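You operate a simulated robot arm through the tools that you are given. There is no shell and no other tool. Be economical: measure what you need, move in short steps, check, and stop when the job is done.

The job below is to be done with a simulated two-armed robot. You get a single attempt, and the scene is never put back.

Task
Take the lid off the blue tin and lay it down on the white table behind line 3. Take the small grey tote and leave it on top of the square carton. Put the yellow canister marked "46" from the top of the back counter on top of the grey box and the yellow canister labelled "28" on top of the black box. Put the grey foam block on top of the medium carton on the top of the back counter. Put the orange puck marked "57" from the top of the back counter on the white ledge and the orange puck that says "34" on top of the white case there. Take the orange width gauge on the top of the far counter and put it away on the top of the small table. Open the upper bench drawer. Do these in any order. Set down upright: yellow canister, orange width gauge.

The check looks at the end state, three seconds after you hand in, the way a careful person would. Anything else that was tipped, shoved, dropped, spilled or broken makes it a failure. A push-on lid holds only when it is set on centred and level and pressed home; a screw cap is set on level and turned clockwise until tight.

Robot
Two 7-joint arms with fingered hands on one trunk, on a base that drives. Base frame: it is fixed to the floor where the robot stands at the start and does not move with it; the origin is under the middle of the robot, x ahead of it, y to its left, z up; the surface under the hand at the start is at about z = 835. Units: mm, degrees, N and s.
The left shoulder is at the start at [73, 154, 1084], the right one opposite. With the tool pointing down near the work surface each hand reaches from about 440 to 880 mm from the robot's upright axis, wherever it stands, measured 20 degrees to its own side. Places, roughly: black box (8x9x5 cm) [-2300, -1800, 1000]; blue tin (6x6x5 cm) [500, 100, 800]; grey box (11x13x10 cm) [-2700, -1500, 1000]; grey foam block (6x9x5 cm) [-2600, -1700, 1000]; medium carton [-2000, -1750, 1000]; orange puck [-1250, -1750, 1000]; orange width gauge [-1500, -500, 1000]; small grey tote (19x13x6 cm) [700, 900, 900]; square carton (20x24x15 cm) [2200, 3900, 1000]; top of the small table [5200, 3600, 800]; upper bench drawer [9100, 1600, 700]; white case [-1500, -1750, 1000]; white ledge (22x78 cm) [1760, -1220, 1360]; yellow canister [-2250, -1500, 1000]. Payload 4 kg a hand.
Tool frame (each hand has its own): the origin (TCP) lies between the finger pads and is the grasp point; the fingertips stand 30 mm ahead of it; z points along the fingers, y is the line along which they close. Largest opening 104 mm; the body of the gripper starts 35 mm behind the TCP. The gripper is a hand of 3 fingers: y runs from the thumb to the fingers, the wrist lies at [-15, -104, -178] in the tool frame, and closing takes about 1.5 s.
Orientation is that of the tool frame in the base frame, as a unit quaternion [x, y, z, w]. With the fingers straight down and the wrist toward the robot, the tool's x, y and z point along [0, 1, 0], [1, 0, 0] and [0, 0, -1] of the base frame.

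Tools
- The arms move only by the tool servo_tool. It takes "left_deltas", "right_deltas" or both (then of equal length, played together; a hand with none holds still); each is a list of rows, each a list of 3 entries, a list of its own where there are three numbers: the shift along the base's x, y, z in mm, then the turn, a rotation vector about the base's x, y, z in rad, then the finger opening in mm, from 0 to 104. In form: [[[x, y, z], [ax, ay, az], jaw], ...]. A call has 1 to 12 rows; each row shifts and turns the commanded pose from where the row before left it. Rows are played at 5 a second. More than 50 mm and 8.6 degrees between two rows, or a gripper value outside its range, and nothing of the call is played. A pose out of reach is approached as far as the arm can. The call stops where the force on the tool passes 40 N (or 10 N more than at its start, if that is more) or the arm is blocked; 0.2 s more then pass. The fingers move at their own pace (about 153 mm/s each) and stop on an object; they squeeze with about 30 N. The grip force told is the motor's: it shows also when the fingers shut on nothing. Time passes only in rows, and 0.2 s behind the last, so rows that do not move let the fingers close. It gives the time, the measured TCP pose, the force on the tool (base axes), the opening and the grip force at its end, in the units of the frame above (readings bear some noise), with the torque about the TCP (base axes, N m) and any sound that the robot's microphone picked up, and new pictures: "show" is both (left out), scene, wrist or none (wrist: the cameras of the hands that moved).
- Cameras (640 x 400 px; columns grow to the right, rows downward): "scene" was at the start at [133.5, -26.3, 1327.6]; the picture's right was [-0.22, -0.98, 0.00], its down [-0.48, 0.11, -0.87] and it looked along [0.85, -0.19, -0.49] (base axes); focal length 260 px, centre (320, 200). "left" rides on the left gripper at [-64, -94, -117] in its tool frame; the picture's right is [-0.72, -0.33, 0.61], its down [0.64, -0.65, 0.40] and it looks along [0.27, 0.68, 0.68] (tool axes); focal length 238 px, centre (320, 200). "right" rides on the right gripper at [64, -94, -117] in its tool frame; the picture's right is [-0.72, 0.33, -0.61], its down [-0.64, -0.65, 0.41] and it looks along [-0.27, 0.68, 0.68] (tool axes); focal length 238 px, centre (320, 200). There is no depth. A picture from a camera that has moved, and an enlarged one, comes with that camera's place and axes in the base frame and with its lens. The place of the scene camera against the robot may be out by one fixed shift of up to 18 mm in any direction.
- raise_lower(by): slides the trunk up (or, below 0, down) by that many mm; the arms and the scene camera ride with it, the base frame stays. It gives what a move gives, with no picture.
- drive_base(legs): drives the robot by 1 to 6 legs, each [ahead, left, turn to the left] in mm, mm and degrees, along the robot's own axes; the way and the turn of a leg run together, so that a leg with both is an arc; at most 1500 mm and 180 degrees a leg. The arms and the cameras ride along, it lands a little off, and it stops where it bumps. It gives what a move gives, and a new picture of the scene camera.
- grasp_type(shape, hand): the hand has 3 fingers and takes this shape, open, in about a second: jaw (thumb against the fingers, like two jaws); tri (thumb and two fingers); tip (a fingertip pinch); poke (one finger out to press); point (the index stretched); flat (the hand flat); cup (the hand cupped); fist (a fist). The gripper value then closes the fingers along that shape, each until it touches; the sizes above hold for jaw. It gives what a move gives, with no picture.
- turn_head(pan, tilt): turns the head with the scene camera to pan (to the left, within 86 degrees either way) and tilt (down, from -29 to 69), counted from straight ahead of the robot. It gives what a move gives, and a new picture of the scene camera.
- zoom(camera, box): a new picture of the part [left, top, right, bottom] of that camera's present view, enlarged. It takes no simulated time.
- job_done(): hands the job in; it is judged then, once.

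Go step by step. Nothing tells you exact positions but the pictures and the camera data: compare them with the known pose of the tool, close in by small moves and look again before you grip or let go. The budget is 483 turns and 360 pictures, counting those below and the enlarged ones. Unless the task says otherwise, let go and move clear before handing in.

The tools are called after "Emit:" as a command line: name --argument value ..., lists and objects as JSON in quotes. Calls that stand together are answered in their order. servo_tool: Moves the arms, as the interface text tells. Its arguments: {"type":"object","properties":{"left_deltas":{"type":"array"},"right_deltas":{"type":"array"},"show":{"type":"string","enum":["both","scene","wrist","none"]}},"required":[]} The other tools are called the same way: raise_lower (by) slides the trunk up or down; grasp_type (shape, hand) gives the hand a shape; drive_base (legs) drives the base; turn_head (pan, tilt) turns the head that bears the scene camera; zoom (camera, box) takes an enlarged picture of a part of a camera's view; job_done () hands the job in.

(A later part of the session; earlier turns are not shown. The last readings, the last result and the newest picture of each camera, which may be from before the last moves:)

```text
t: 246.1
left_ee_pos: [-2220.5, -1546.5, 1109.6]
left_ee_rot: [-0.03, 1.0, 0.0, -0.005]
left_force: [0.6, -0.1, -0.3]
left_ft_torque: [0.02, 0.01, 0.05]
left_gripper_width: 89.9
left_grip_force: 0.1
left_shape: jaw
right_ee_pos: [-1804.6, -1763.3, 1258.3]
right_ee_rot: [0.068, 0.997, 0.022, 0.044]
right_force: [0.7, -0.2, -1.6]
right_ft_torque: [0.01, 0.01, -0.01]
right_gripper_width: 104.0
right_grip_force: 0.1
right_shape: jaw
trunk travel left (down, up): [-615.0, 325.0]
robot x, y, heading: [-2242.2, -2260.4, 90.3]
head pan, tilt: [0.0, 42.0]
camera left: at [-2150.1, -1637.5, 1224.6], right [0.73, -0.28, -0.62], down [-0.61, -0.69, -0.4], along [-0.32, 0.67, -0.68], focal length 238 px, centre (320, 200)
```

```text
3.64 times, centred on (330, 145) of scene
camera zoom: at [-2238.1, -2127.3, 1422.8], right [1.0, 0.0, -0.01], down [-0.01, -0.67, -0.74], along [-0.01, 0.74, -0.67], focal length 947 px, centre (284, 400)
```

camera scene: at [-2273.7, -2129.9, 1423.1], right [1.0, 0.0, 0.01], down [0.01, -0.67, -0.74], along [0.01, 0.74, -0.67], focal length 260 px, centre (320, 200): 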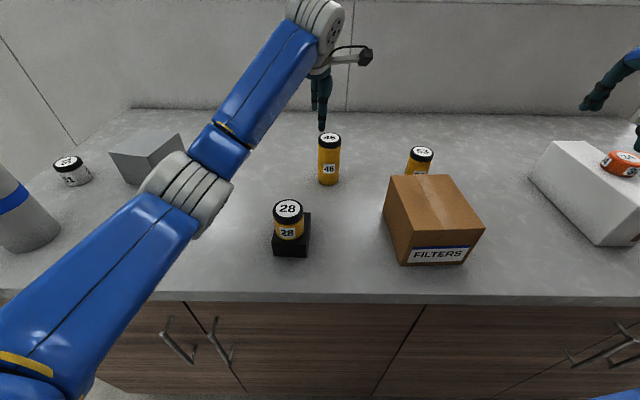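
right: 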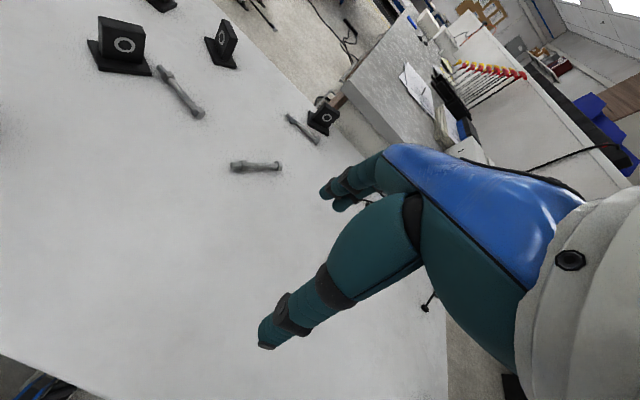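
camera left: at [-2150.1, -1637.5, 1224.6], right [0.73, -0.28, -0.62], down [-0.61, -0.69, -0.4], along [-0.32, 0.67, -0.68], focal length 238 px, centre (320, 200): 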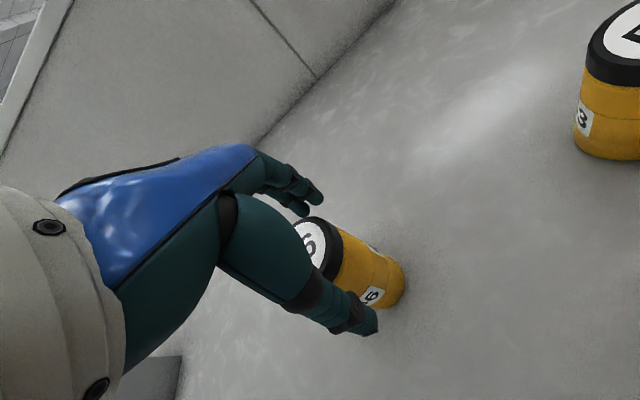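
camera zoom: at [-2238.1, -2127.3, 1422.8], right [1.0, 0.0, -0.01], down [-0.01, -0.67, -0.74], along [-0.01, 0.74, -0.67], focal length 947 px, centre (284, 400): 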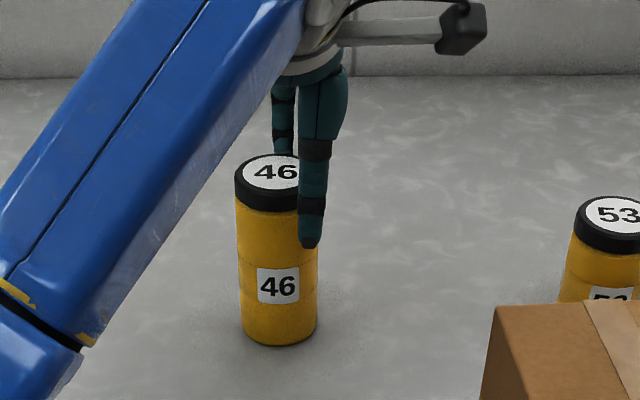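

The base is still swaying a little. I wait for it to settle before going on.

Emit:
servo_tool --left_deltas '[[[0, 0, 0], [0, 0, 0], 90], [[0, 0, 0], [0, 0, 0], 90], [[0, 0, 0], [0, 0, 0], 90], [[0, 0, 0], [0, 0, 0], 90], [[0, 0, 0], [0, 0, 0], 90], [[0, 0, 0], [0, 0, 0], 90], [[0, 0, 0], [0, 0, 0], 90], [[0, 0, 0], [0, 0, 0], 90], [[0, 0, 0], [0, 0, 0], 90], [[0, 0, 0], [0, 0, 0], 90]]' --show "wrist"

Emit:
zoom --camera "scene" --box '[270, 90, 390, 200]'

```text
t: 248.3
left_ee_pos: [-2231.1, -1547.2, 1109.5]
left_ee_rot: [-0.03, 1.0, 0.0, -0.001]
left_force: [0.6, -0.3, 0.1]
left_ft_torque: [-0.02, -0.01, -0.01]
left_gripper_width: 89.7
left_grip_force: 0.0
left_shape: jaw
right_ee_pos: [-1814.1, -1762.7, 1262.8]
right_ee_rot: [0.067, 0.996, 0.022, 0.048]
right_force: [-0.3, -0.1, -0.6]
right_ft_torque: [0.03, -0.01, 0.02]
right_gripper_width: 103.9
right_grip_force: 0.0
right_shape: jaw
trunk travel left (down, up): [-615.0, 325.0]
robot x, y, heading: [-2244.5, -2261.5, 90.4]
head pan, tilt: [0.0, 42.0]
camera left: at [-2161.0, -1637.9, 1225.7], right [0.74, -0.28, -0.62], down [-0.6, -0.69, -0.4], along [-0.31, 0.67, -0.68], focal length 238 px, centre (320, 200)
```

left: 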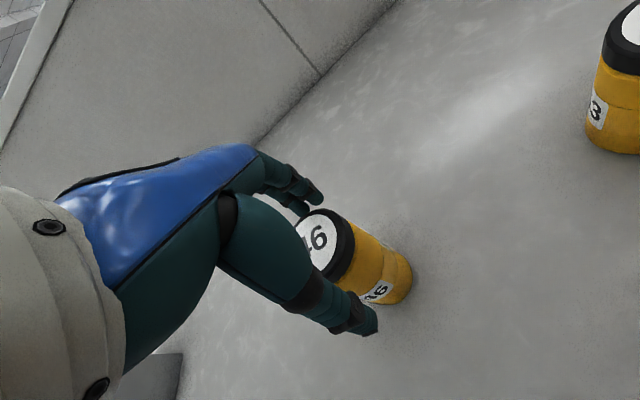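

```text
3.64 times, centred on (330, 145) of scene
camera zoom: at [-2250.2, -2128.1, 1422.9], right [1.0, 0.0, 0.0], down [0.0, -0.67, -0.74], along [0.0, 0.74, -0.67], focal length 947 px, centre (284, 400)
```

zoom: 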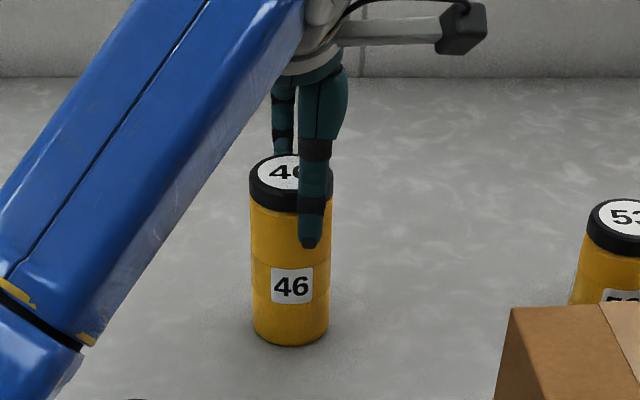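

Settled and nearly centred. I shift 4 mm, descend to grasp height and close.

Emit:
servo_tool --left_deltas '[[[-4, 0, -15], [0, 0, 0], 90], [[0, 0, -12], [0, 0, 0], 90], [[0, 0, 0], [0, 0, 0], 70], [[0, 0, 0], [0, 0, 0], 52], [[0, 0, 0], [0, 0, 0], 42], [[0, 0, 0], [0, 0, 0], 42]]' --show "wrist"

Emit:
zoom --camera "scene" --box '[270, 90, 390, 200]'

```text
t: 249.7
left_ee_pos: [-2232.8, -1547.5, 1083.2]
left_ee_rot: [-0.031, 1.0, 0.0, -0.002]
left_force: [0.5, -0.2, 0.1]
left_ft_torque: [0.03, 0.01, -0.01]
left_gripper_width: 49.6
left_grip_force: 30.0
left_shape: jaw
right_ee_pos: [-1813.6, -1763.3, 1261.3]
right_ee_rot: [0.066, 0.996, 0.022, 0.048]
right_force: [1.0, -0.4, 0.3]
right_ft_torque: [0.01, 0.05, -0.01]
right_gripper_width: 103.9
right_grip_force: 0.0
right_shape: jaw
trunk travel left (down, up): [-615.0, 325.0]
robot x, y, heading: [-2242.6, -2261.0, 89.9]
head pan, tilt: [0.0, 42.0]
camera left: at [-2163.4, -1638.5, 1198.7], right [0.74, -0.28, -0.62], down [-0.6, -0.69, -0.4], along [-0.31, 0.67, -0.68], focal length 238 px, centre (320, 200)
```

left: 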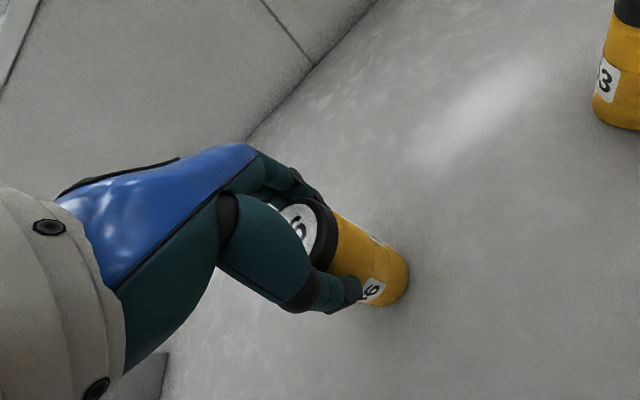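

```text
3.64 times, centred on (330, 145) of scene
camera zoom: at [-2249.2, -2127.8, 1422.9], right [1.0, 0.0, 0.0], down [0.0, -0.67, -0.74], along [0.0, 0.74, -0.67], focal length 947 px, centre (284, 400)
```

zoom: 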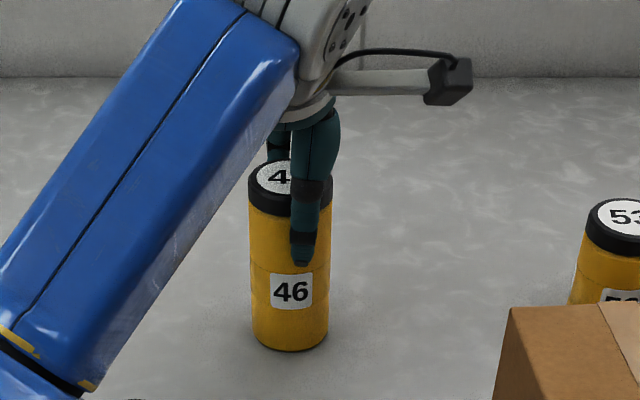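

46 is held. I lift it and slide the base left 250 mm toward the grey box.

Emit:
servo_tool --left_deltas '[[[0, 0, 40], [0, 0, 0], 42], [[0, 0, 45], [0, 0, 0], 42], [[0, 0, 45], [0, 0, 0], 42], [[0, 0, 20], [0, 0, 0], 42]]' --show "wrist"

Emit:
drive_base --legs '[[0, 250, 0]]'

Emit:
servo_tool --left_deltas '[[[0, 0, 0], [0, 0, 0], 42], [[0, 0, 0], [0, 0, 0], 42], [[0, 0, 0], [0, 0, 0], 42], [[0, 0, 0], [0, 0, 0], 42], [[0, 0, 0], [0, 0, 0], 42], [[0, 0, 0], [0, 0, 0], 42], [[0, 0, 0], [0, 0, 0], 42], [[0, 0, 0], [0, 0, 0], 42], [[0, 0, 0], [0, 0, 0], 42], [[0, 0, 0], [0, 0, 0], 42]]' --show "both"

```text
t: 250.7
left_ee_pos: [-2233.2, -1549.6, 1233.1]
left_ee_rot: [-0.031, 1.0, 0.0, -0.001]
left_force: [-0.2, -0.5, -2.2]
left_ft_torque: [0.03, -0.03, 0.0]
left_gripper_width: 49.5
left_grip_force: 30.4
left_shape: jaw
right_ee_pos: [-1813.6, -1761.5, 1262.5]
right_ee_rot: [0.067, 0.996, 0.023, 0.048]
right_force: [0.4, -0.7, 0.4]
right_ft_torque: [0.02, -0.01, 0.01]
right_gripper_width: 103.9
right_grip_force: 0.0
right_shape: jaw
trunk travel left (down, up): [-615.0, 325.0]
robot x, y, heading: [-2240.6, -2257.7, 90.3]
head pan, tilt: [0.0, 42.0]
camera left: at [-2164.0, -1639.1, 1348.2], right [0.74, -0.28, -0.62], down [-0.6, -0.69, -0.4], along [-0.31, 0.67, -0.68], focal length 238 px, centre (320, 200)
```

left: 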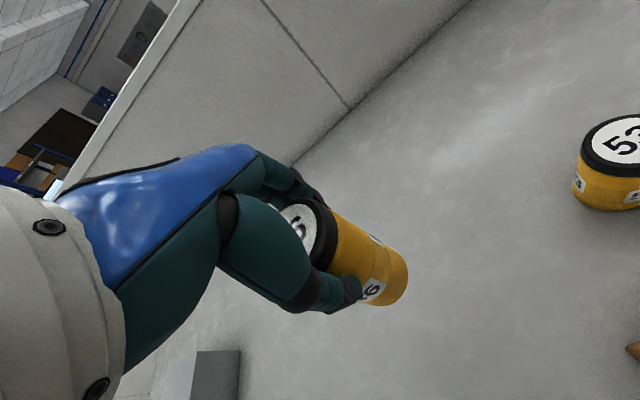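

```text
t: 252.6
left_ee_pos: [-2477.6, -1550.3, 1231.0]
left_ee_rot: [-0.033, 0.999, 0.001, -0.006]
left_force: [1.0, -0.1, -2.5]
left_ft_torque: [0.05, 0.02, 0.03]
left_gripper_width: 49.2
left_grip_force: 30.1
left_shape: jaw
right_ee_pos: [-2057.7, -1761.7, 1258.0]
right_ee_rot: [0.065, 0.997, 0.022, 0.043]
right_force: [1.7, 0.0, 0.4]
right_ft_torque: [0.02, 0.05, -0.01]
right_gripper_width: 104.2
right_grip_force: 0.0
right_shape: jaw
trunk travel left (down, up): [-615.0, 325.0]
robot x, y, heading: [-2494.8, -2258.6, 90.5]
head pan, tilt: [0.0, 42.0]
camera scene: at [-2491.1, -2128.9, 1422.8], right [1.0, 0.01, -0.01], down [0.0, -0.67, -0.74], along [-0.01, 0.74, -0.67], focal length 260 px, centre (320, 200)
```

scene: 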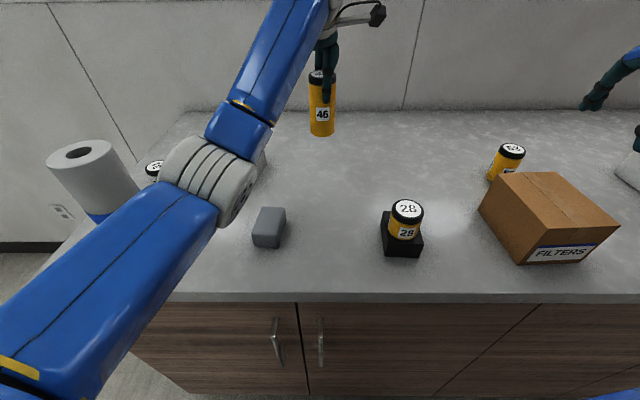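

```text
t: 254.8
left_ee_pos: [-2491.1, -1551.8, 1234.4]
left_ee_rot: [-0.032, 0.999, 0.001, -0.001]
left_force: [-1.4, -0.2, -2.4]
left_ft_torque: [0.0, -0.02, 0.0]
left_gripper_width: 49.2
left_grip_force: 30.1
left_shape: jaw
right_ee_pos: [-2070.8, -1762.8, 1263.2]
right_ee_rot: [0.065, 0.996, 0.023, 0.05]
right_force: [0.3, -0.3, -0.5]
right_ft_torque: [0.02, -0.02, 0.01]
right_gripper_width: 103.8
right_grip_force: 0.1
right_shape: jaw
trunk travel left (down, up): [-615.0, 325.0]
robot x, y, heading: [-2497.3, -2264.3, 90.6]
head pan, tilt: [0.0, 42.0]
camera scene: at [-2504.2, -2128.8, 1422.9], right [1.0, 0.01, 0.0], down [0.0, -0.67, -0.74], along [-0.01, 0.74, -0.67], focal length 260 px, centre (320, 200)
camera left: at [-2420.6, -1642.1, 1349.0], right [0.74, -0.28, -0.62], down [-0.6, -0.69, -0.4], along [-0.31, 0.67, -0.68], focal length 238 px, centre (320, 200)
```

scene: 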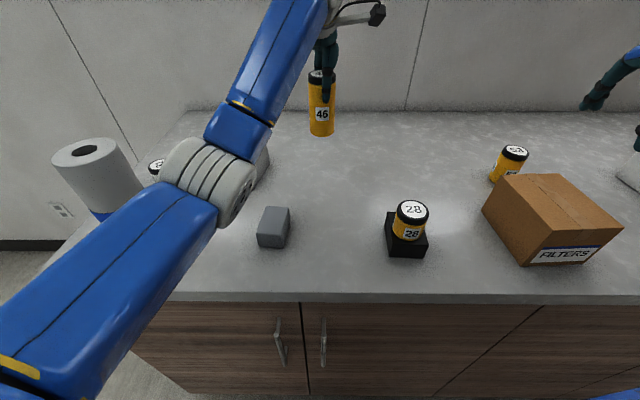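
left: 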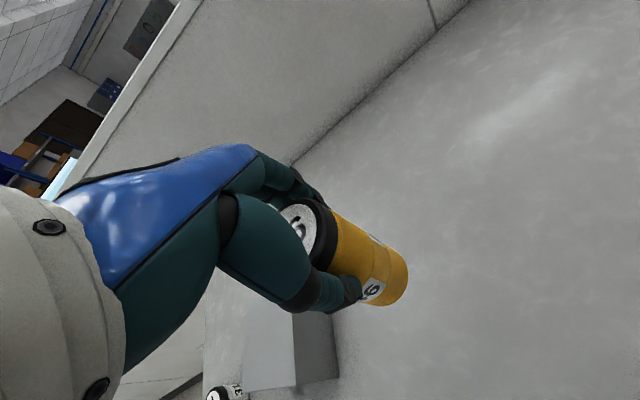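

The paper-towel roll stands near the left elbow's path, so I shift the base right 100 mm and then reach left to the grey box.

Emit:
drive_base --legs '[[20, -100, -0.5]]'

Emit:
servo_tool --left_deltas '[[[0, 0, 0], [0, 0, 0], 42], [[0, 0, 0], [0, 0, 0], 42], [[0, 0, 0], [0, 0, 0], 42], [[0, 0, 0], [0, 0, 0], 42], [[0, 0, 0], [0, 0, 0], 42], [[-45, 0, 0], [0, 0, 0], 42], [[-45, 0, 0], [0, 0, 0], 42], [[-45, 0, 0], [0, 0, 0], 42], [[-45, 0, 0], [0, 0, 0], 42], [[-45, 0, 0], [0, 0, 0], 42]]' --show "both"

```text
t: 255.9
left_ee_pos: [-2420.2, -1531.6, 1233.7]
left_ee_rot: [-0.029, 0.999, 0.0, 0.013]
left_force: [-0.8, 1.1, -3.0]
left_ft_torque: [-0.04, -0.08, 0.0]
left_gripper_width: 49.2
left_grip_force: 30.6
left_shape: jaw
right_ee_pos: [-2001.7, -1747.5, 1275.4]
right_ee_rot: [0.068, 0.995, 0.026, 0.062]
right_force: [-0.7, 0.8, 0.2]
right_ft_torque: [-0.08, -0.08, -0.01]
right_gripper_width: 103.8
right_grip_force: 0.0
right_shape: jaw
trunk travel left (down, up): [-615.0, 325.0]
robot x, y, heading: [-2399.8, -2242.1, 90.1]
head pan, tilt: [0.0, 42.0]
camera scene: at [-2440.4, -2110.2, 1422.8], right [1.0, 0.0, 0.02], down [0.02, -0.67, -0.74], along [0.02, 0.74, -0.67], focal length 260 px, centre (320, 200)
```

scene: 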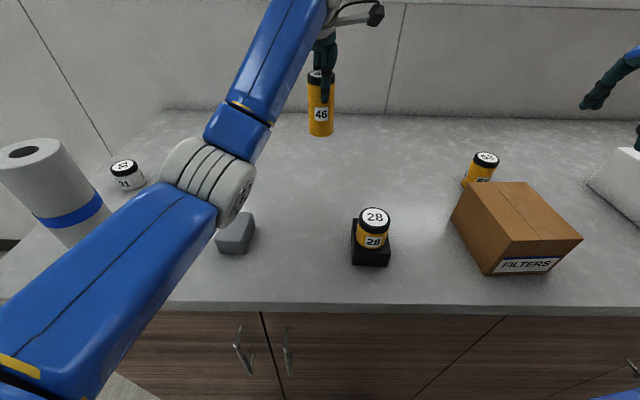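

```text
t: 258.1
left_ee_pos: [-2614.5, -1532.5, 1231.7]
left_ee_rot: [-0.028, 1.0, 0.001, -0.002]
left_force: [0.1, 0.4, -2.7]
left_ft_torque: [0.0, -0.01, 0.0]
left_gripper_width: 49.1
left_grip_force: 30.1
left_shape: jaw
right_ee_pos: [-1969.3, -1749.6, 1265.8]
right_ee_rot: [0.068, 0.996, 0.025, 0.049]
right_force: [-0.5, -0.2, -0.2]
right_ft_torque: [0.0, -0.01, 0.0]
right_gripper_width: 104.2
right_grip_force: 0.0
right_shape: jaw
trunk travel left (down, up): [-615.0, 325.0]
robot x, y, heading: [-2403.9, -2238.8, 90.0]
head pan, tilt: [0.0, 42.0]
camera scene: at [-2401.4, -2108.7, 1422.8], right [1.0, 0.0, 0.0], down [0.0, -0.67, -0.74], along [0.0, 0.74, -0.67], focal length 260 px, centre (320, 200)
camera left: at [-2544.8, -1623.9, 1347.0], right [0.74, -0.28, -0.62], down [-0.6, -0.69, -0.4], along [-0.31, 0.67, -0.68], focal length 238 px, centre (320, 200)
```

scene: 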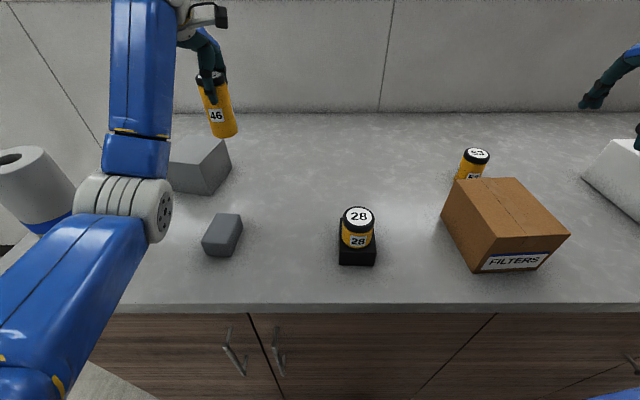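
left: 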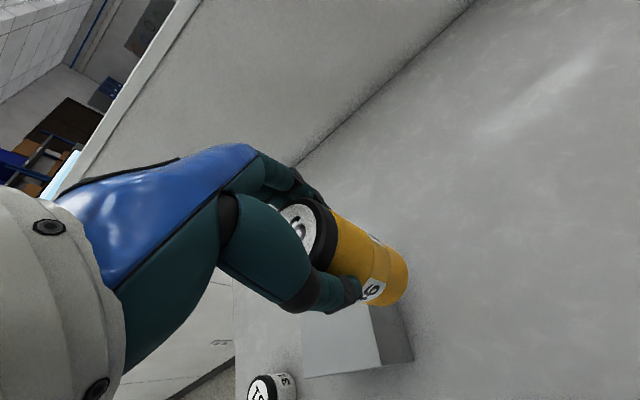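

Grey box centre is about [−2709, −1531]. I move over it and inspect.

Emit:
servo_tool --left_deltas '[[[-45, 0, 0], [0, 0, 0], 42], [[-45, 1, 0], [0, 0, 0], 42], [[-4, 0, 0], [0, 0, 0], 42], [[0, 0, -15], [0, 0, 0], 42], [[0, 0, 0], [0, 0, 0], 42]]' --show "both"

Emit:
zoom --camera "scene" --box '[80, 60, 260, 210]'

```text
t: 259.3
left_ee_pos: [-2711.5, -1532.0, 1217.5]
left_ee_rot: [-0.029, 1.0, 0.001, 0.0]
left_force: [0.6, -0.3, -2.7]
left_ft_torque: [-0.02, 0.0, 0.03]
left_gripper_width: 49.2
left_grip_force: 30.0
left_shape: jaw
right_ee_pos: [-1974.3, -1745.6, 1267.5]
right_ee_rot: [0.067, 0.996, 0.025, 0.05]
right_force: [-0.6, 0.7, 0.0]
right_ft_torque: [0.04, 0.04, -0.04]
right_gripper_width: 104.2
right_grip_force: 0.0
right_shape: jaw
trunk travel left (down, up): [-615.0, 325.0]
robot x, y, heading: [-2398.0, -2243.9, 89.8]
head pan, tilt: [0.0, 42.0]
camera scene: at [-2408.0, -2108.7, 1422.9], right [1.0, 0.0, 0.0], down [0.0, -0.67, -0.74], along [0.0, 0.74, -0.67], focal length 260 px, centre (320, 200)
camera left: at [-2642.5, -1622.5, 1333.1], right [0.74, -0.28, -0.61], down [-0.6, -0.69, -0.41], along [-0.31, 0.67, -0.68], focal length 238 px, centre (320, 200)
```

scene: 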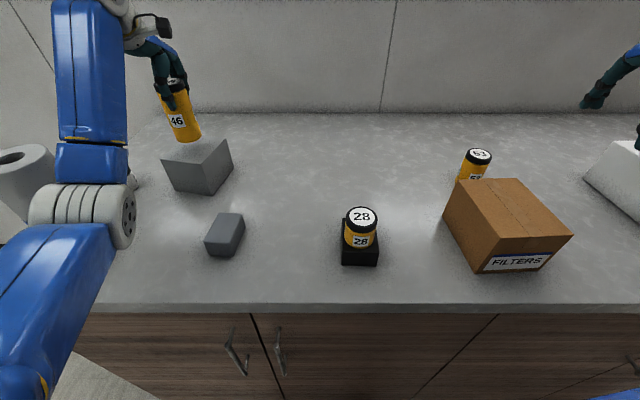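
left: 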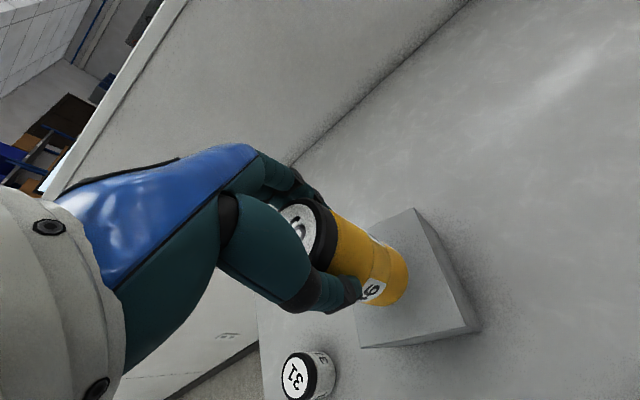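

```text
2.67 times, centred on (170, 135) of scene
camera zoom: at [-2408.0, -2108.7, 1422.9], right [1.0, 0.0, 0.0], down [0.0, -0.67, -0.74], along [0.0, 0.74, -0.67], focal length 694 px, centre (720, 373)
```

zoom: 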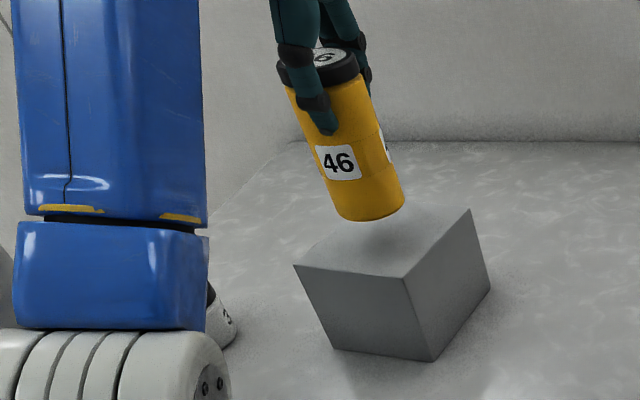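

Aligned. I lower toward contact with the box top.

Emit:
servo_tool --left_deltas '[[[-2, 4, -10], [0, 0, 0], 42], [[0, 0, -10], [0, 0, 0], 42], [[0, 0, -5], [0, 0, 0], 42], [[0, 0, -4], [0, 0, 0], 42], [[0, 0, -3], [0, 0, 0], 42]]' --show "none"

Emit:
zoom --camera "scene" --box '[80, 60, 260, 210]'

```text
t: 260.5
left_ee_pos: [-2712.1, -1528.1, 1187.0]
left_ee_rot: [-0.03, 1.0, 0.001, 0.0]
left_force: [-1.4, 0.0, -3.4]
left_ft_torque: [0.0, -0.05, 0.01]
left_gripper_width: 49.0
left_grip_force: 29.9
left_shape: jaw
right_ee_pos: [-1971.6, -1747.8, 1265.2]
right_ee_rot: [0.067, 0.996, 0.025, 0.049]
right_force: [0.1, 0.2, 0.1]
right_ft_torque: [0.01, 0.03, 0.01]
right_gripper_width: 104.0
right_grip_force: 0.0
right_shape: jaw
trunk travel left (down, up): [-615.0, 325.0]
robot x, y, heading: [-2401.1, -2236.2, 89.9]
head pan, tilt: [0.0, 42.0]
```

```text
2.67 times, centred on (170, 135) of scene
camera zoom: at [-2407.0, -2108.6, 1422.9], right [1.0, 0.0, 0.0], down [0.0, -0.67, -0.74], along [0.0, 0.74, -0.67], focal length 694 px, centre (720, 373)
```

zoom: 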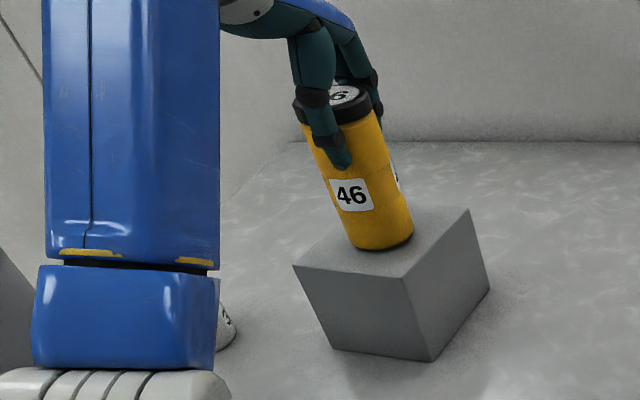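

Emit:
servo_tool --left_deltas '[[[0, 0, -3], [0, 0, 0], 42], [[0, 0, -2], [0, 0, 0], 42], [[0, 0, -2], [0, 0, 0], 42]]' --show "none"

```text
t: 261.3
left_ee_pos: [-2711.6, -1529.1, 1183.0]
left_ee_rot: [-0.03, 1.0, 0.004, -0.001]
left_force: [0.0, 2.6, 5.9]
left_ft_torque: [0.09, 0.01, -0.02]
left_gripper_width: 49.3
left_grip_force: 29.8
left_shape: jaw
right_ee_pos: [-1972.2, -1749.6, 1266.7]
right_ee_rot: [0.068, 0.996, 0.025, 0.049]
right_force: [0.8, -0.6, 0.6]
right_ft_torque: [0.02, 0.0, 0.01]
right_gripper_width: 103.5
right_grip_force: 0.0
right_shape: jaw
trunk travel left (down, up): [-615.0, 325.0]
robot x, y, heading: [-2401.2, -2239.9, 90.0]
head pan, tilt: [0.0, 42.0]
```

Contact at 6 N. I open slowly and lift straight up.

Emit:
servo_tool --left_deltas '[[[0, 0, 0], [0, 0, 0], 52], [[0, 0, 0], [0, 0, 0], 56], [[0, 0, 0], [0, 0, 0], 66], [[0, 0, 0], [0, 0, 0], 84], [[0, 0, 30], [0, 0, 0], 90], [[0, 0, 45], [0, 0, 0], 90]]' --show "both"

Emit:
zoom --camera "scene" --box '[80, 60, 260, 210]'

```text
t: 262.7
left_ee_pos: [-2710.3, -1530.7, 1255.1]
left_ee_rot: [-0.029, 1.0, 0.002, -0.001]
left_force: [0.3, -0.1, 0.3]
left_ft_torque: [0.02, 0.01, -0.03]
left_gripper_width: 89.5
left_grip_force: 0.0
left_shape: jaw
right_ee_pos: [-1972.1, -1747.7, 1266.6]
right_ee_rot: [0.068, 0.996, 0.025, 0.049]
right_force: [0.3, -0.1, -0.2]
right_ft_torque: [-0.03, -0.01, 0.01]
right_gripper_width: 104.1
right_grip_force: 0.0
right_shape: jaw
trunk travel left (down, up): [-615.0, 325.0]
robot x, y, heading: [-2401.3, -2242.2, 90.1]
head pan, tilt: [0.0, 42.0]
camera scene: at [-2405.5, -2110.7, 1423.0], right [1.0, 0.0, 0.0], down [0.0, -0.67, -0.74], along [0.0, 0.74, -0.67], focal length 260 px, centre (320, 200)
camera left: at [-2640.5, -1620.8, 1370.2], right [0.74, -0.28, -0.62], down [-0.6, -0.69, -0.4], along [-0.31, 0.67, -0.68], focal length 238 px, centre (320, 200)
```

scene: 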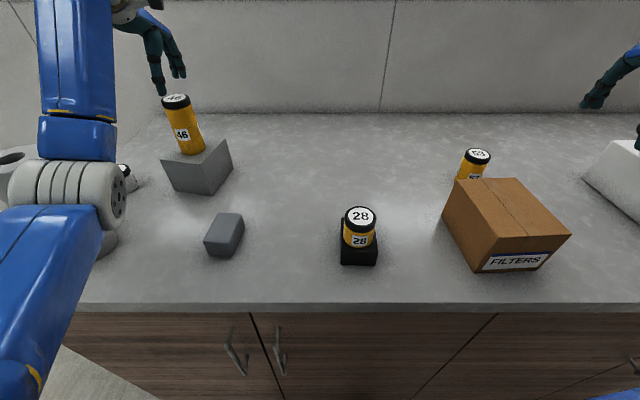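
left: 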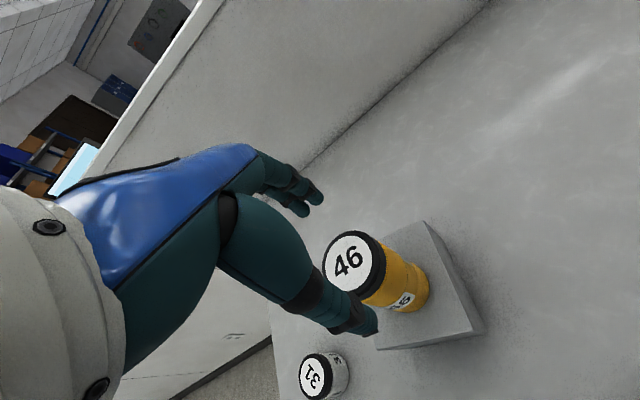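

```text
2.67 times, centred on (170, 135) of scene
camera zoom: at [-2405.5, -2110.7, 1423.0], right [1.0, 0.0, 0.0], down [0.0, -0.67, -0.74], along [0.0, 0.74, -0.67], focal length 694 px, centre (720, 373)
```

zoom: 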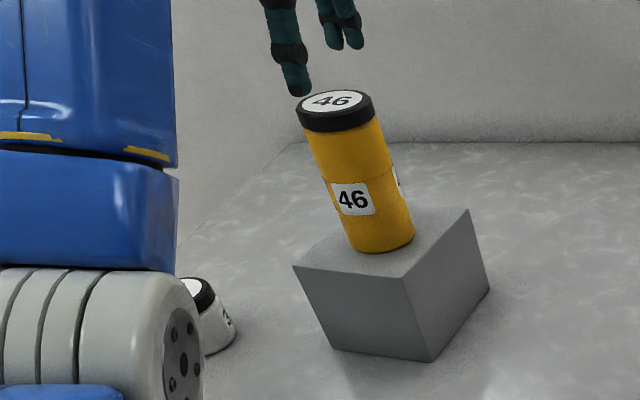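

46 stands on the grey box. Next the foam block at about [−2583, −1756]: I raise, move over it, and turn the hand 90° to grip its 60 mm width.

Emit:
servo_tool --left_deltas '[[[0, 0, 40], [0, 0, 0], 90], [[11.5, -20.5, 0], [0, 0, 0.1428], 90], [[11.5, -20.5, 0], [0, 0, 0.1428], 90], [[11.5, -20.5, 0], [0, 0, 0.1428], 90], [[11.5, -20.5, -10], [0, 0, 0.1428], 90], [[11.5, -20.5, -15], [0, 0, 0.1428], 90], [[11.5, -20.5, -20], [0, 0, 0.1428], 90], [[11.5, -20.5, -20], [0, 0, 0.1428], 90], [[11.5, -20.5, -20], [0, 0, 0.1428], 90], [[11.5, -20.5, -20], [0, 0, 0.1428], 90], [[11.5, -20.5, -20], [0, 0, 0.1428], 90], [[11.5, -20.5, -20], [0, 0, 0.1428], 90]]' --show "both"

```text
t: 265.3
left_ee_pos: [-2584.6, -1757.1, 1152.3]
left_ee_rot: [0.728, -0.686, -0.001, 0.002]
left_force: [0.2, 0.2, 0.9]
left_ft_torque: [0.04, -0.02, -0.01]
left_gripper_width: 90.1
left_grip_force: 0.3
left_shape: jaw
right_ee_pos: [-1970.5, -1747.4, 1265.4]
right_ee_rot: [0.067, 0.996, 0.025, 0.049]
right_force: [-0.4, 0.4, -0.3]
right_ft_torque: [0.0, -0.05, 0.01]
right_gripper_width: 103.7
right_grip_force: 0.0
right_shape: jaw
trunk travel left (down, up): [-615.0, 325.0]
robot x, y, heading: [-2399.0, -2242.2, 89.9]
head pan, tilt: [0.0, 42.0]
camera scene: at [-2405.5, -2109.5, 1423.0], right [1.0, 0.0, 0.0], down [0.0, -0.67, -0.74], along [0.0, 0.74, -0.67], focal length 260 px, centre (320, 200)
camera left: at [-2494.6, -1686.4, 1266.4], right [0.28, 0.74, -0.62], down [0.69, -0.6, -0.41], along [-0.67, -0.31, -0.67], focal length 238 px, centre (320, 200)
```

scene: 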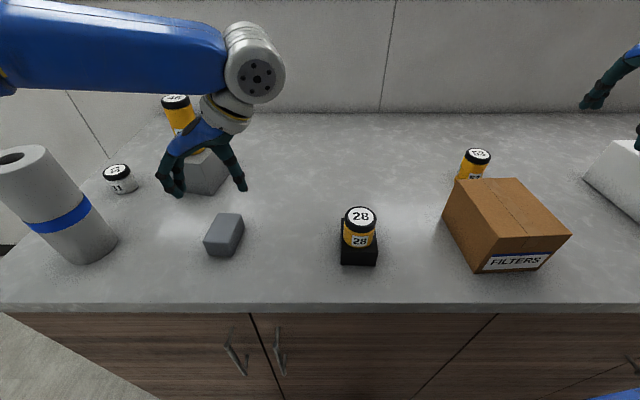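
left: 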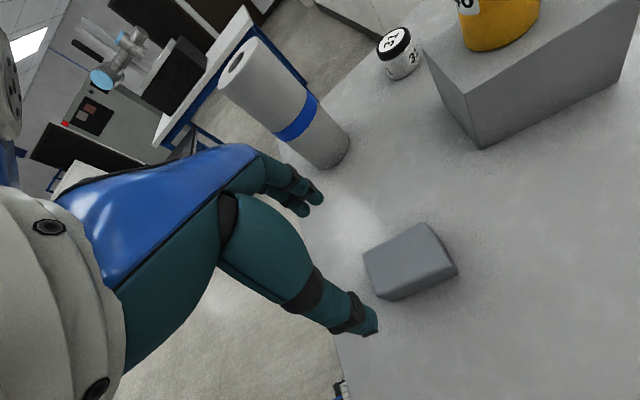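

Foam centre is about [−2590, −1737]. I shift and lower partway.

Emit:
servo_tool --left_deltas '[[[-5, 19, 0], [0, 0, 0], 90], [[0, 0, -40], [0, 0, 0], 90], [[0, 0, -25], [0, 0, 0], 90]]' --show "wrist"

Emit:
zoom --camera "scene" --box '[150, 150, 300, 270]'

```text
t: 266.1
left_ee_pos: [-2590.9, -1734.7, 1086.6]
left_ee_rot: [0.727, -0.687, 0.0, 0.002]
left_force: [0.0, 0.5, -0.6]
left_ft_torque: [-0.01, -0.01, -0.04]
left_gripper_width: 89.8
left_grip_force: 0.0
left_shape: jaw
right_ee_pos: [-1972.5, -1748.1, 1266.9]
right_ee_rot: [0.067, 0.996, 0.025, 0.05]
right_force: [-0.7, 0.0, 0.3]
right_ft_torque: [0.0, -0.04, -0.01]
right_gripper_width: 103.9
right_grip_force: 0.0
right_shape: jaw
trunk travel left (down, up): [-615.0, 325.0]
robot x, y, heading: [-2402.2, -2240.6, 90.2]
head pan, tilt: [0.0, 42.0]
camera left: at [-2500.0, -1666.5, 1202.9], right [0.28, 0.74, -0.62], down [0.69, -0.6, -0.41], along [-0.67, -0.31, -0.68], focal length 238 px, centre (320, 200)
```

left: 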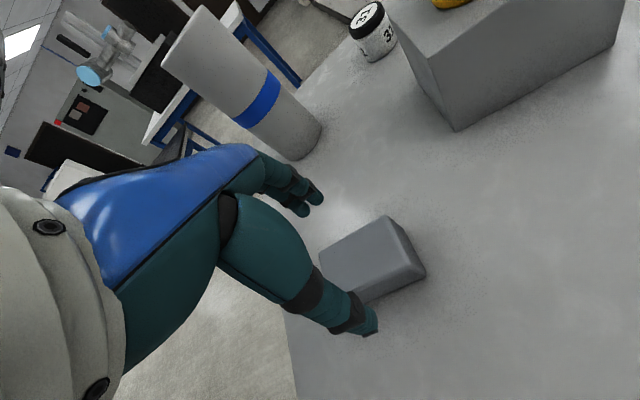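

```text
3.33 times, centred on (225, 210) of scene
camera zoom: at [-2406.9, -2109.1, 1423.0], right [1.0, 0.0, 0.0], down [0.0, -0.67, -0.74], along [0.0, 0.74, -0.67], focal length 868 px, centre (637, 167)
```

zoom: 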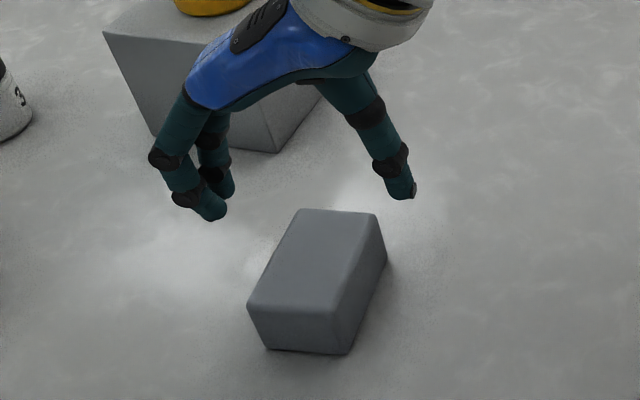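

Good alignment; I shift 6 mm toward me, descend to 1012 and close gently.

Emit:
servo_tool --left_deltas '[[[0, -6, -40], [0, 0, 0], 90], [[0, 0, -32], [0, 0, 0], 90], [[0, 0, 0], [0, 0, 0], 70], [[0, 0, 0], [0, 0, 0], 52], [[0, 0, 0], [0, 0, 0], 45], [[0, 0, 0], [0, 0, 0], 45]]' --show "wrist"

Emit:
zoom --camera "scene" --box '[150, 150, 300, 270]'

```text
t: 267.5
left_ee_pos: [-2590.4, -1741.8, 1015.6]
left_ee_rot: [0.728, -0.686, -0.001, 0.001]
left_force: [-0.1, 1.2, 0.5]
left_ft_torque: [0.0, 0.01, 0.01]
left_gripper_width: 49.0
left_grip_force: 30.1
left_shape: jaw
right_ee_pos: [-1972.1, -1747.2, 1266.8]
right_ee_rot: [0.067, 0.996, 0.025, 0.05]
right_force: [-0.3, 0.8, -0.7]
right_ft_torque: [-0.01, -0.05, 0.0]
right_gripper_width: 103.9
right_grip_force: 0.0
right_shape: jaw
trunk travel left (down, up): [-615.0, 325.0]
robot x, y, heading: [-2397.8, -2238.8, 89.8]
head pan, tilt: [0.0, 42.0]
camera left: at [-2500.1, -1672.4, 1130.7], right [0.28, 0.74, -0.62], down [0.69, -0.6, -0.41], along [-0.67, -0.31, -0.68], focal length 238 px, centre (320, 200)
```

left: 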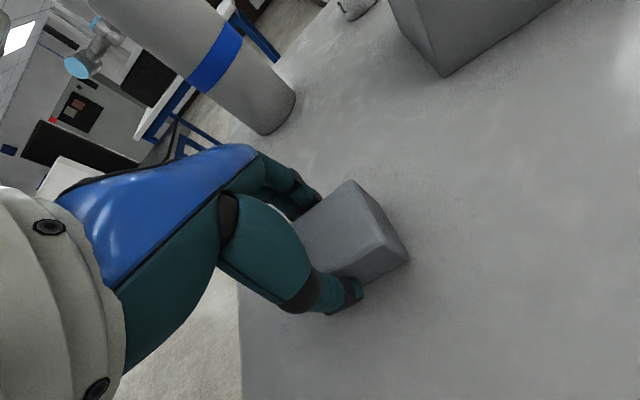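

```text
3.33 times, centred on (225, 210) of scene
camera zoom: at [-2406.3, -2110.1, 1423.0], right [1.0, 0.0, 0.0], down [0.0, -0.67, -0.74], along [0.0, 0.74, -0.67], focal length 868 px, centre (637, 167)
```

zoom: 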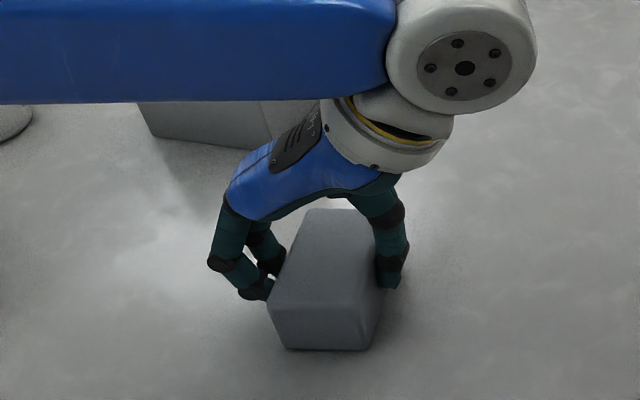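

Foam gripped. I lift and check that canister 46 is untouched.

Emit:
servo_tool --left_deltas '[[[0, 0, 40], [0, 0, 0], 45], [[0, 0, 45], [0, 0, 0], 45], [[0, -10, 45], [0, 0, 0], 45], [[0, -20, 40], [0, 0, 0], 45], [[30, -20, 20], [0, 0, 0], 45], [[40, 0, 0], [0, 0, 0], 45]]' --show "both"

```text
t: 268.9
left_ee_pos: [-2515.7, -1789.3, 1203.9]
left_ee_rot: [0.728, -0.686, -0.001, 0.005]
left_force: [0.7, -0.4, -0.5]
left_ft_torque: [-0.04, 0.01, -0.03]
left_gripper_width: 49.4
left_grip_force: 30.5
left_shape: jaw
right_ee_pos: [-1967.9, -1746.7, 1263.6]
right_ee_rot: [0.068, 0.996, 0.023, 0.047]
right_force: [-0.4, 0.8, -0.8]
right_ft_torque: [0.03, 0.02, 0.0]
right_gripper_width: 103.9
right_grip_force: 0.1
right_shape: jaw
trunk travel left (down, up): [-615.0, 325.0]
robot x, y, heading: [-2399.5, -2243.2, 89.9]
head pan, tilt: [0.0, 42.0]
camera scene: at [-2401.4, -2108.1, 1422.8], right [1.0, 0.0, 0.0], down [0.0, -0.67, -0.74], along [0.0, 0.74, -0.67], focal length 260 px, centre (320, 200)
camera left: at [-2424.3, -1719.9, 1318.5], right [0.28, 0.74, -0.62], down [0.69, -0.6, -0.41], along [-0.67, -0.31, -0.67], focal length 238 px, centre (320, 200)
```

scene: 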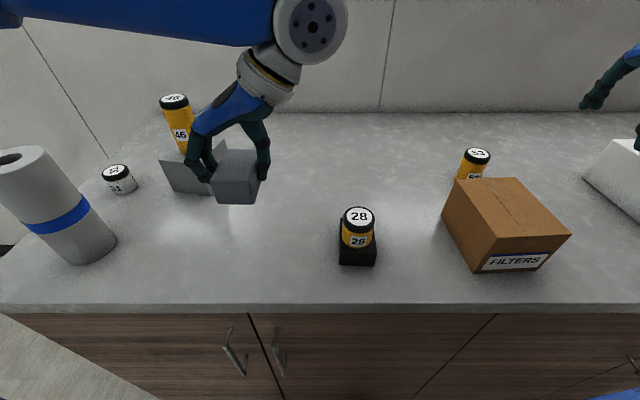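
left: 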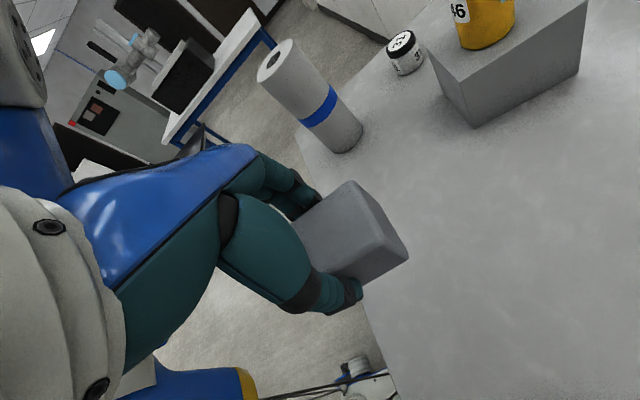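

All is in place. I drive right about 390 mm to bring the foam to the FILTERS carton.

Emit:
drive_base --legs '[[0, -370, 0]]'

Emit:
servo_tool --left_deltas '[[[0, 0, 0], [0, 0, 0], 45], [[0, 0, 0], [0, 0, 0], 45], [[0, 0, 0], [0, 0, 0], 45], [[0, 0, 0], [0, 0, 0], 45], [[0, 0, 0], [0, 0, 0], 45], [[0, 0, 0], [0, 0, 0], 45], [[0, 0, 0], [0, 0, 0], 45], [[0, 0, 0], [0, 0, 0], 45], [[0, 0, 0], [0, 0, 0], 45], [[0, 0, 0], [0, 0, 0], 45]]' --show "both"

```text
t: 271.2
left_ee_pos: [-2164.1, -1791.6, 1203.9]
left_ee_rot: [0.728, -0.685, 0.001, 0.001]
left_force: [-0.4, 0.1, -0.1]
left_ft_torque: [0.02, -0.01, -0.03]
left_gripper_width: 49.1
left_grip_force: 29.1
left_shape: jaw
right_ee_pos: [-1616.3, -1746.5, 1268.2]
right_ee_rot: [0.066, 0.996, 0.026, 0.052]
right_force: [-0.7, 0.0, 0.3]
right_ft_torque: [0.0, -0.02, 0.01]
right_gripper_width: 103.7
right_grip_force: 0.1
right_shape: jaw
trunk travel left (down, up): [-615.0, 325.0]
robot x, y, heading: [-2038.2, -2241.3, 90.3]
head pan, tilt: [0.0, 42.0]
camera scene: at [-2051.4, -2109.7, 1423.0], right [1.0, 0.0, 0.0], down [0.0, -0.67, -0.74], along [0.0, 0.74, -0.67], focal length 260 px, centre (320, 200)
```

scene: 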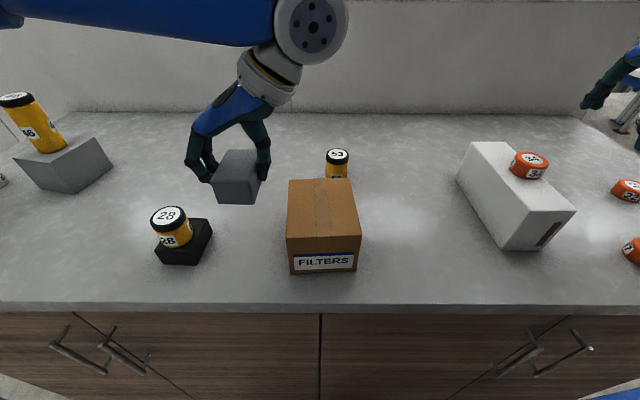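

```text
t: 273.4
left_ee_pos: [-2158.7, -1792.4, 1205.3]
left_ee_rot: [0.729, -0.685, -0.001, 0.002]
left_force: [-0.9, 0.1, -0.4]
left_ft_torque: [0.01, 0.02, 0.02]
left_gripper_width: 49.2
left_grip_force: 29.9
left_shape: jaw
right_ee_pos: [-1611.3, -1747.4, 1266.8]
right_ee_rot: [0.066, 0.996, 0.026, 0.049]
right_force: [-0.6, -0.8, -0.5]
right_ft_torque: [0.02, -0.01, 0.0]
right_gripper_width: 103.8
right_grip_force: 0.0
right_shape: jaw
trunk travel left (down, up): [-615.0, 325.0]
robot x, y, heading: [-2036.8, -2239.2, 90.1]
head pan, tilt: [0.0, 42.0]
camera scene: at [-2043.1, -2109.8, 1423.0], right [1.0, 0.0, 0.0], down [0.0, -0.67, -0.74], along [0.0, 0.74, -0.67], focal length 260 px, centre (320, 200)
camera left: at [-2067.3, -1722.9, 1319.8], right [0.28, 0.74, -0.62], down [0.69, -0.6, -0.41], along [-0.67, -0.31, -0.68], focal length 238 px, centre (320, 200)
```

scene: 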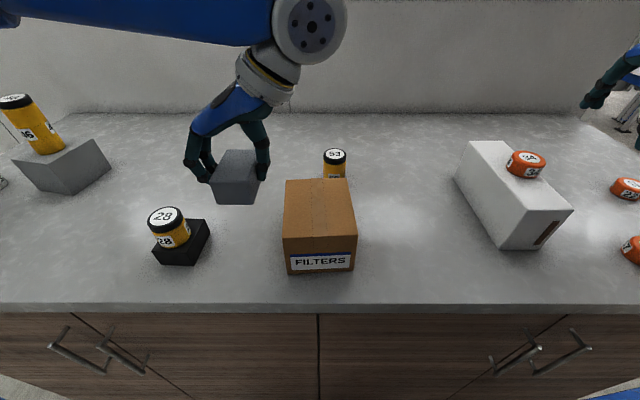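
left: 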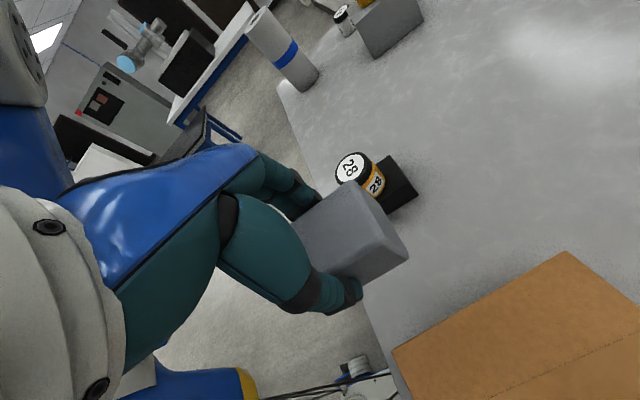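

Carton centre confirmed near [−2038, −1745]. I move the foam over it and lower partway.

Emit:
servo_tool --left_deltas '[[[40, 16, 0], [0, 0, 0], 45], [[40, 16, 0], [0, 0, 0], 45], [[40, 16, 0], [0, 0, 0], 45], [[0, 0, -40], [0, 0, 0], 45], [[0, 0, -20], [0, 0, 0], 45]]' --show "both"

Emit:
zoom --camera "scene" --box '[240, 130, 400, 280]'

```text
t: 274.6
left_ee_pos: [-2040.9, -1743.0, 1142.9]
left_ee_rot: [0.729, -0.685, 0.0, 0.001]
left_force: [-0.3, 0.8, -0.1]
left_ft_torque: [0.02, 0.02, -0.01]
left_gripper_width: 49.4
left_grip_force: 30.2
left_shape: jaw
right_ee_pos: [-1614.2, -1746.2, 1268.0]
right_ee_rot: [0.065, 0.996, 0.025, 0.051]
right_force: [-0.6, 0.6, -0.3]
right_ft_torque: [0.0, -0.03, -0.01]
right_gripper_width: 103.7
right_grip_force: 0.1
right_shape: jaw
trunk travel left (down, up): [-615.0, 325.0]
robot x, y, heading: [-2034.3, -2240.1, 90.1]
head pan, tilt: [0.0, 42.0]
camera scene: at [-2047.1, -2107.7, 1422.8], right [1.0, 0.0, 0.0], down [0.0, -0.67, -0.74], along [0.0, 0.74, -0.67], focal length 260 px, centre (320, 200)
camera left: at [-1951.4, -1673.8, 1258.5], right [0.28, 0.74, -0.62], down [0.69, -0.6, -0.4], along [-0.67, -0.31, -0.68], focal length 238 px, centre (320, 200)
```

scene: 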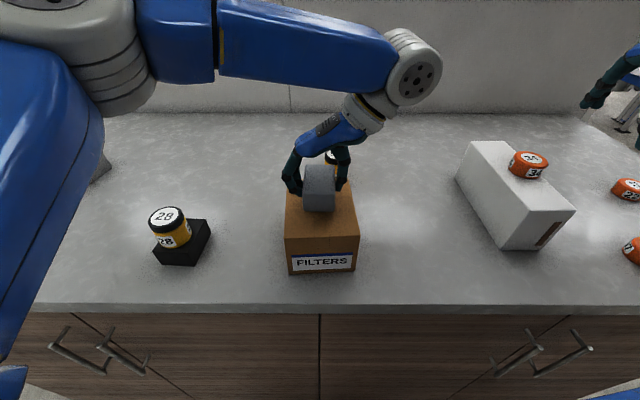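
left: 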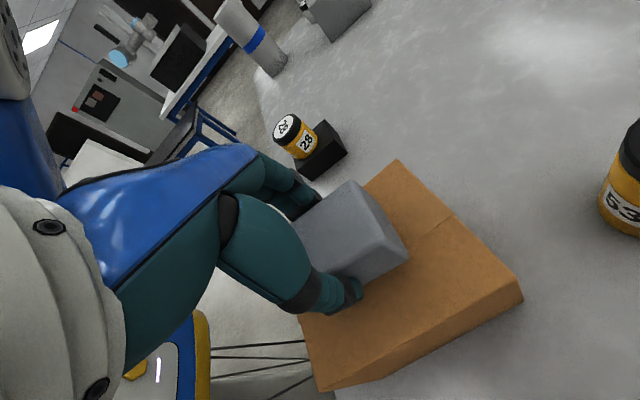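

```text
2.67 times, centred on (320, 205) of scene
camera zoom: at [-2047.1, -2107.7, 1422.8], right [1.0, 0.0, 0.0], down [0.0, -0.67, -0.74], along [0.0, 0.74, -0.67], focal length 694 px, centre (320, 187)
```

zoom: 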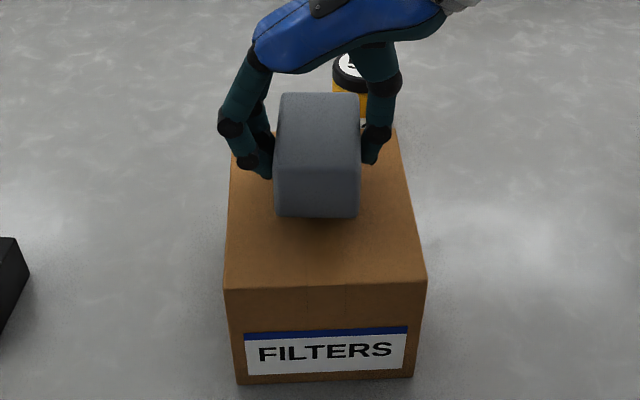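

Well centred. I lower to contact.

Emit:
servo_tool --left_deltas '[[[0, -3, -12], [0, 0, 0], 45], [[0, 0, -5], [0, 0, 0], 45], [[0, 0, -3], [0, 0, 0], 45], [[0, 0, -3], [0, 0, 0], 45]]' --show "none"

```text
t: 275.6
left_ee_pos: [-2039.8, -1747.2, 1122.7]
left_ee_rot: [0.729, -0.684, -0.003, 0.001]
left_force: [-1.5, 3.9, 15.9]
left_ft_torque: [0.08, -0.05, -0.07]
left_gripper_width: 49.6
left_grip_force: 29.6
left_shape: jaw
right_ee_pos: [-1609.8, -1748.6, 1269.2]
right_ee_rot: [0.065, 0.996, 0.026, 0.049]
right_force: [0.2, 0.1, 1.4]
right_ft_torque: [0.02, 0.0, 0.02]
right_gripper_width: 103.8
right_grip_force: 0.0
right_shape: jaw
trunk travel left (down, up): [-615.0, 325.0]
robot x, y, heading: [-2042.2, -2241.2, 90.2]
head pan, tilt: [0.0, 42.0]
```

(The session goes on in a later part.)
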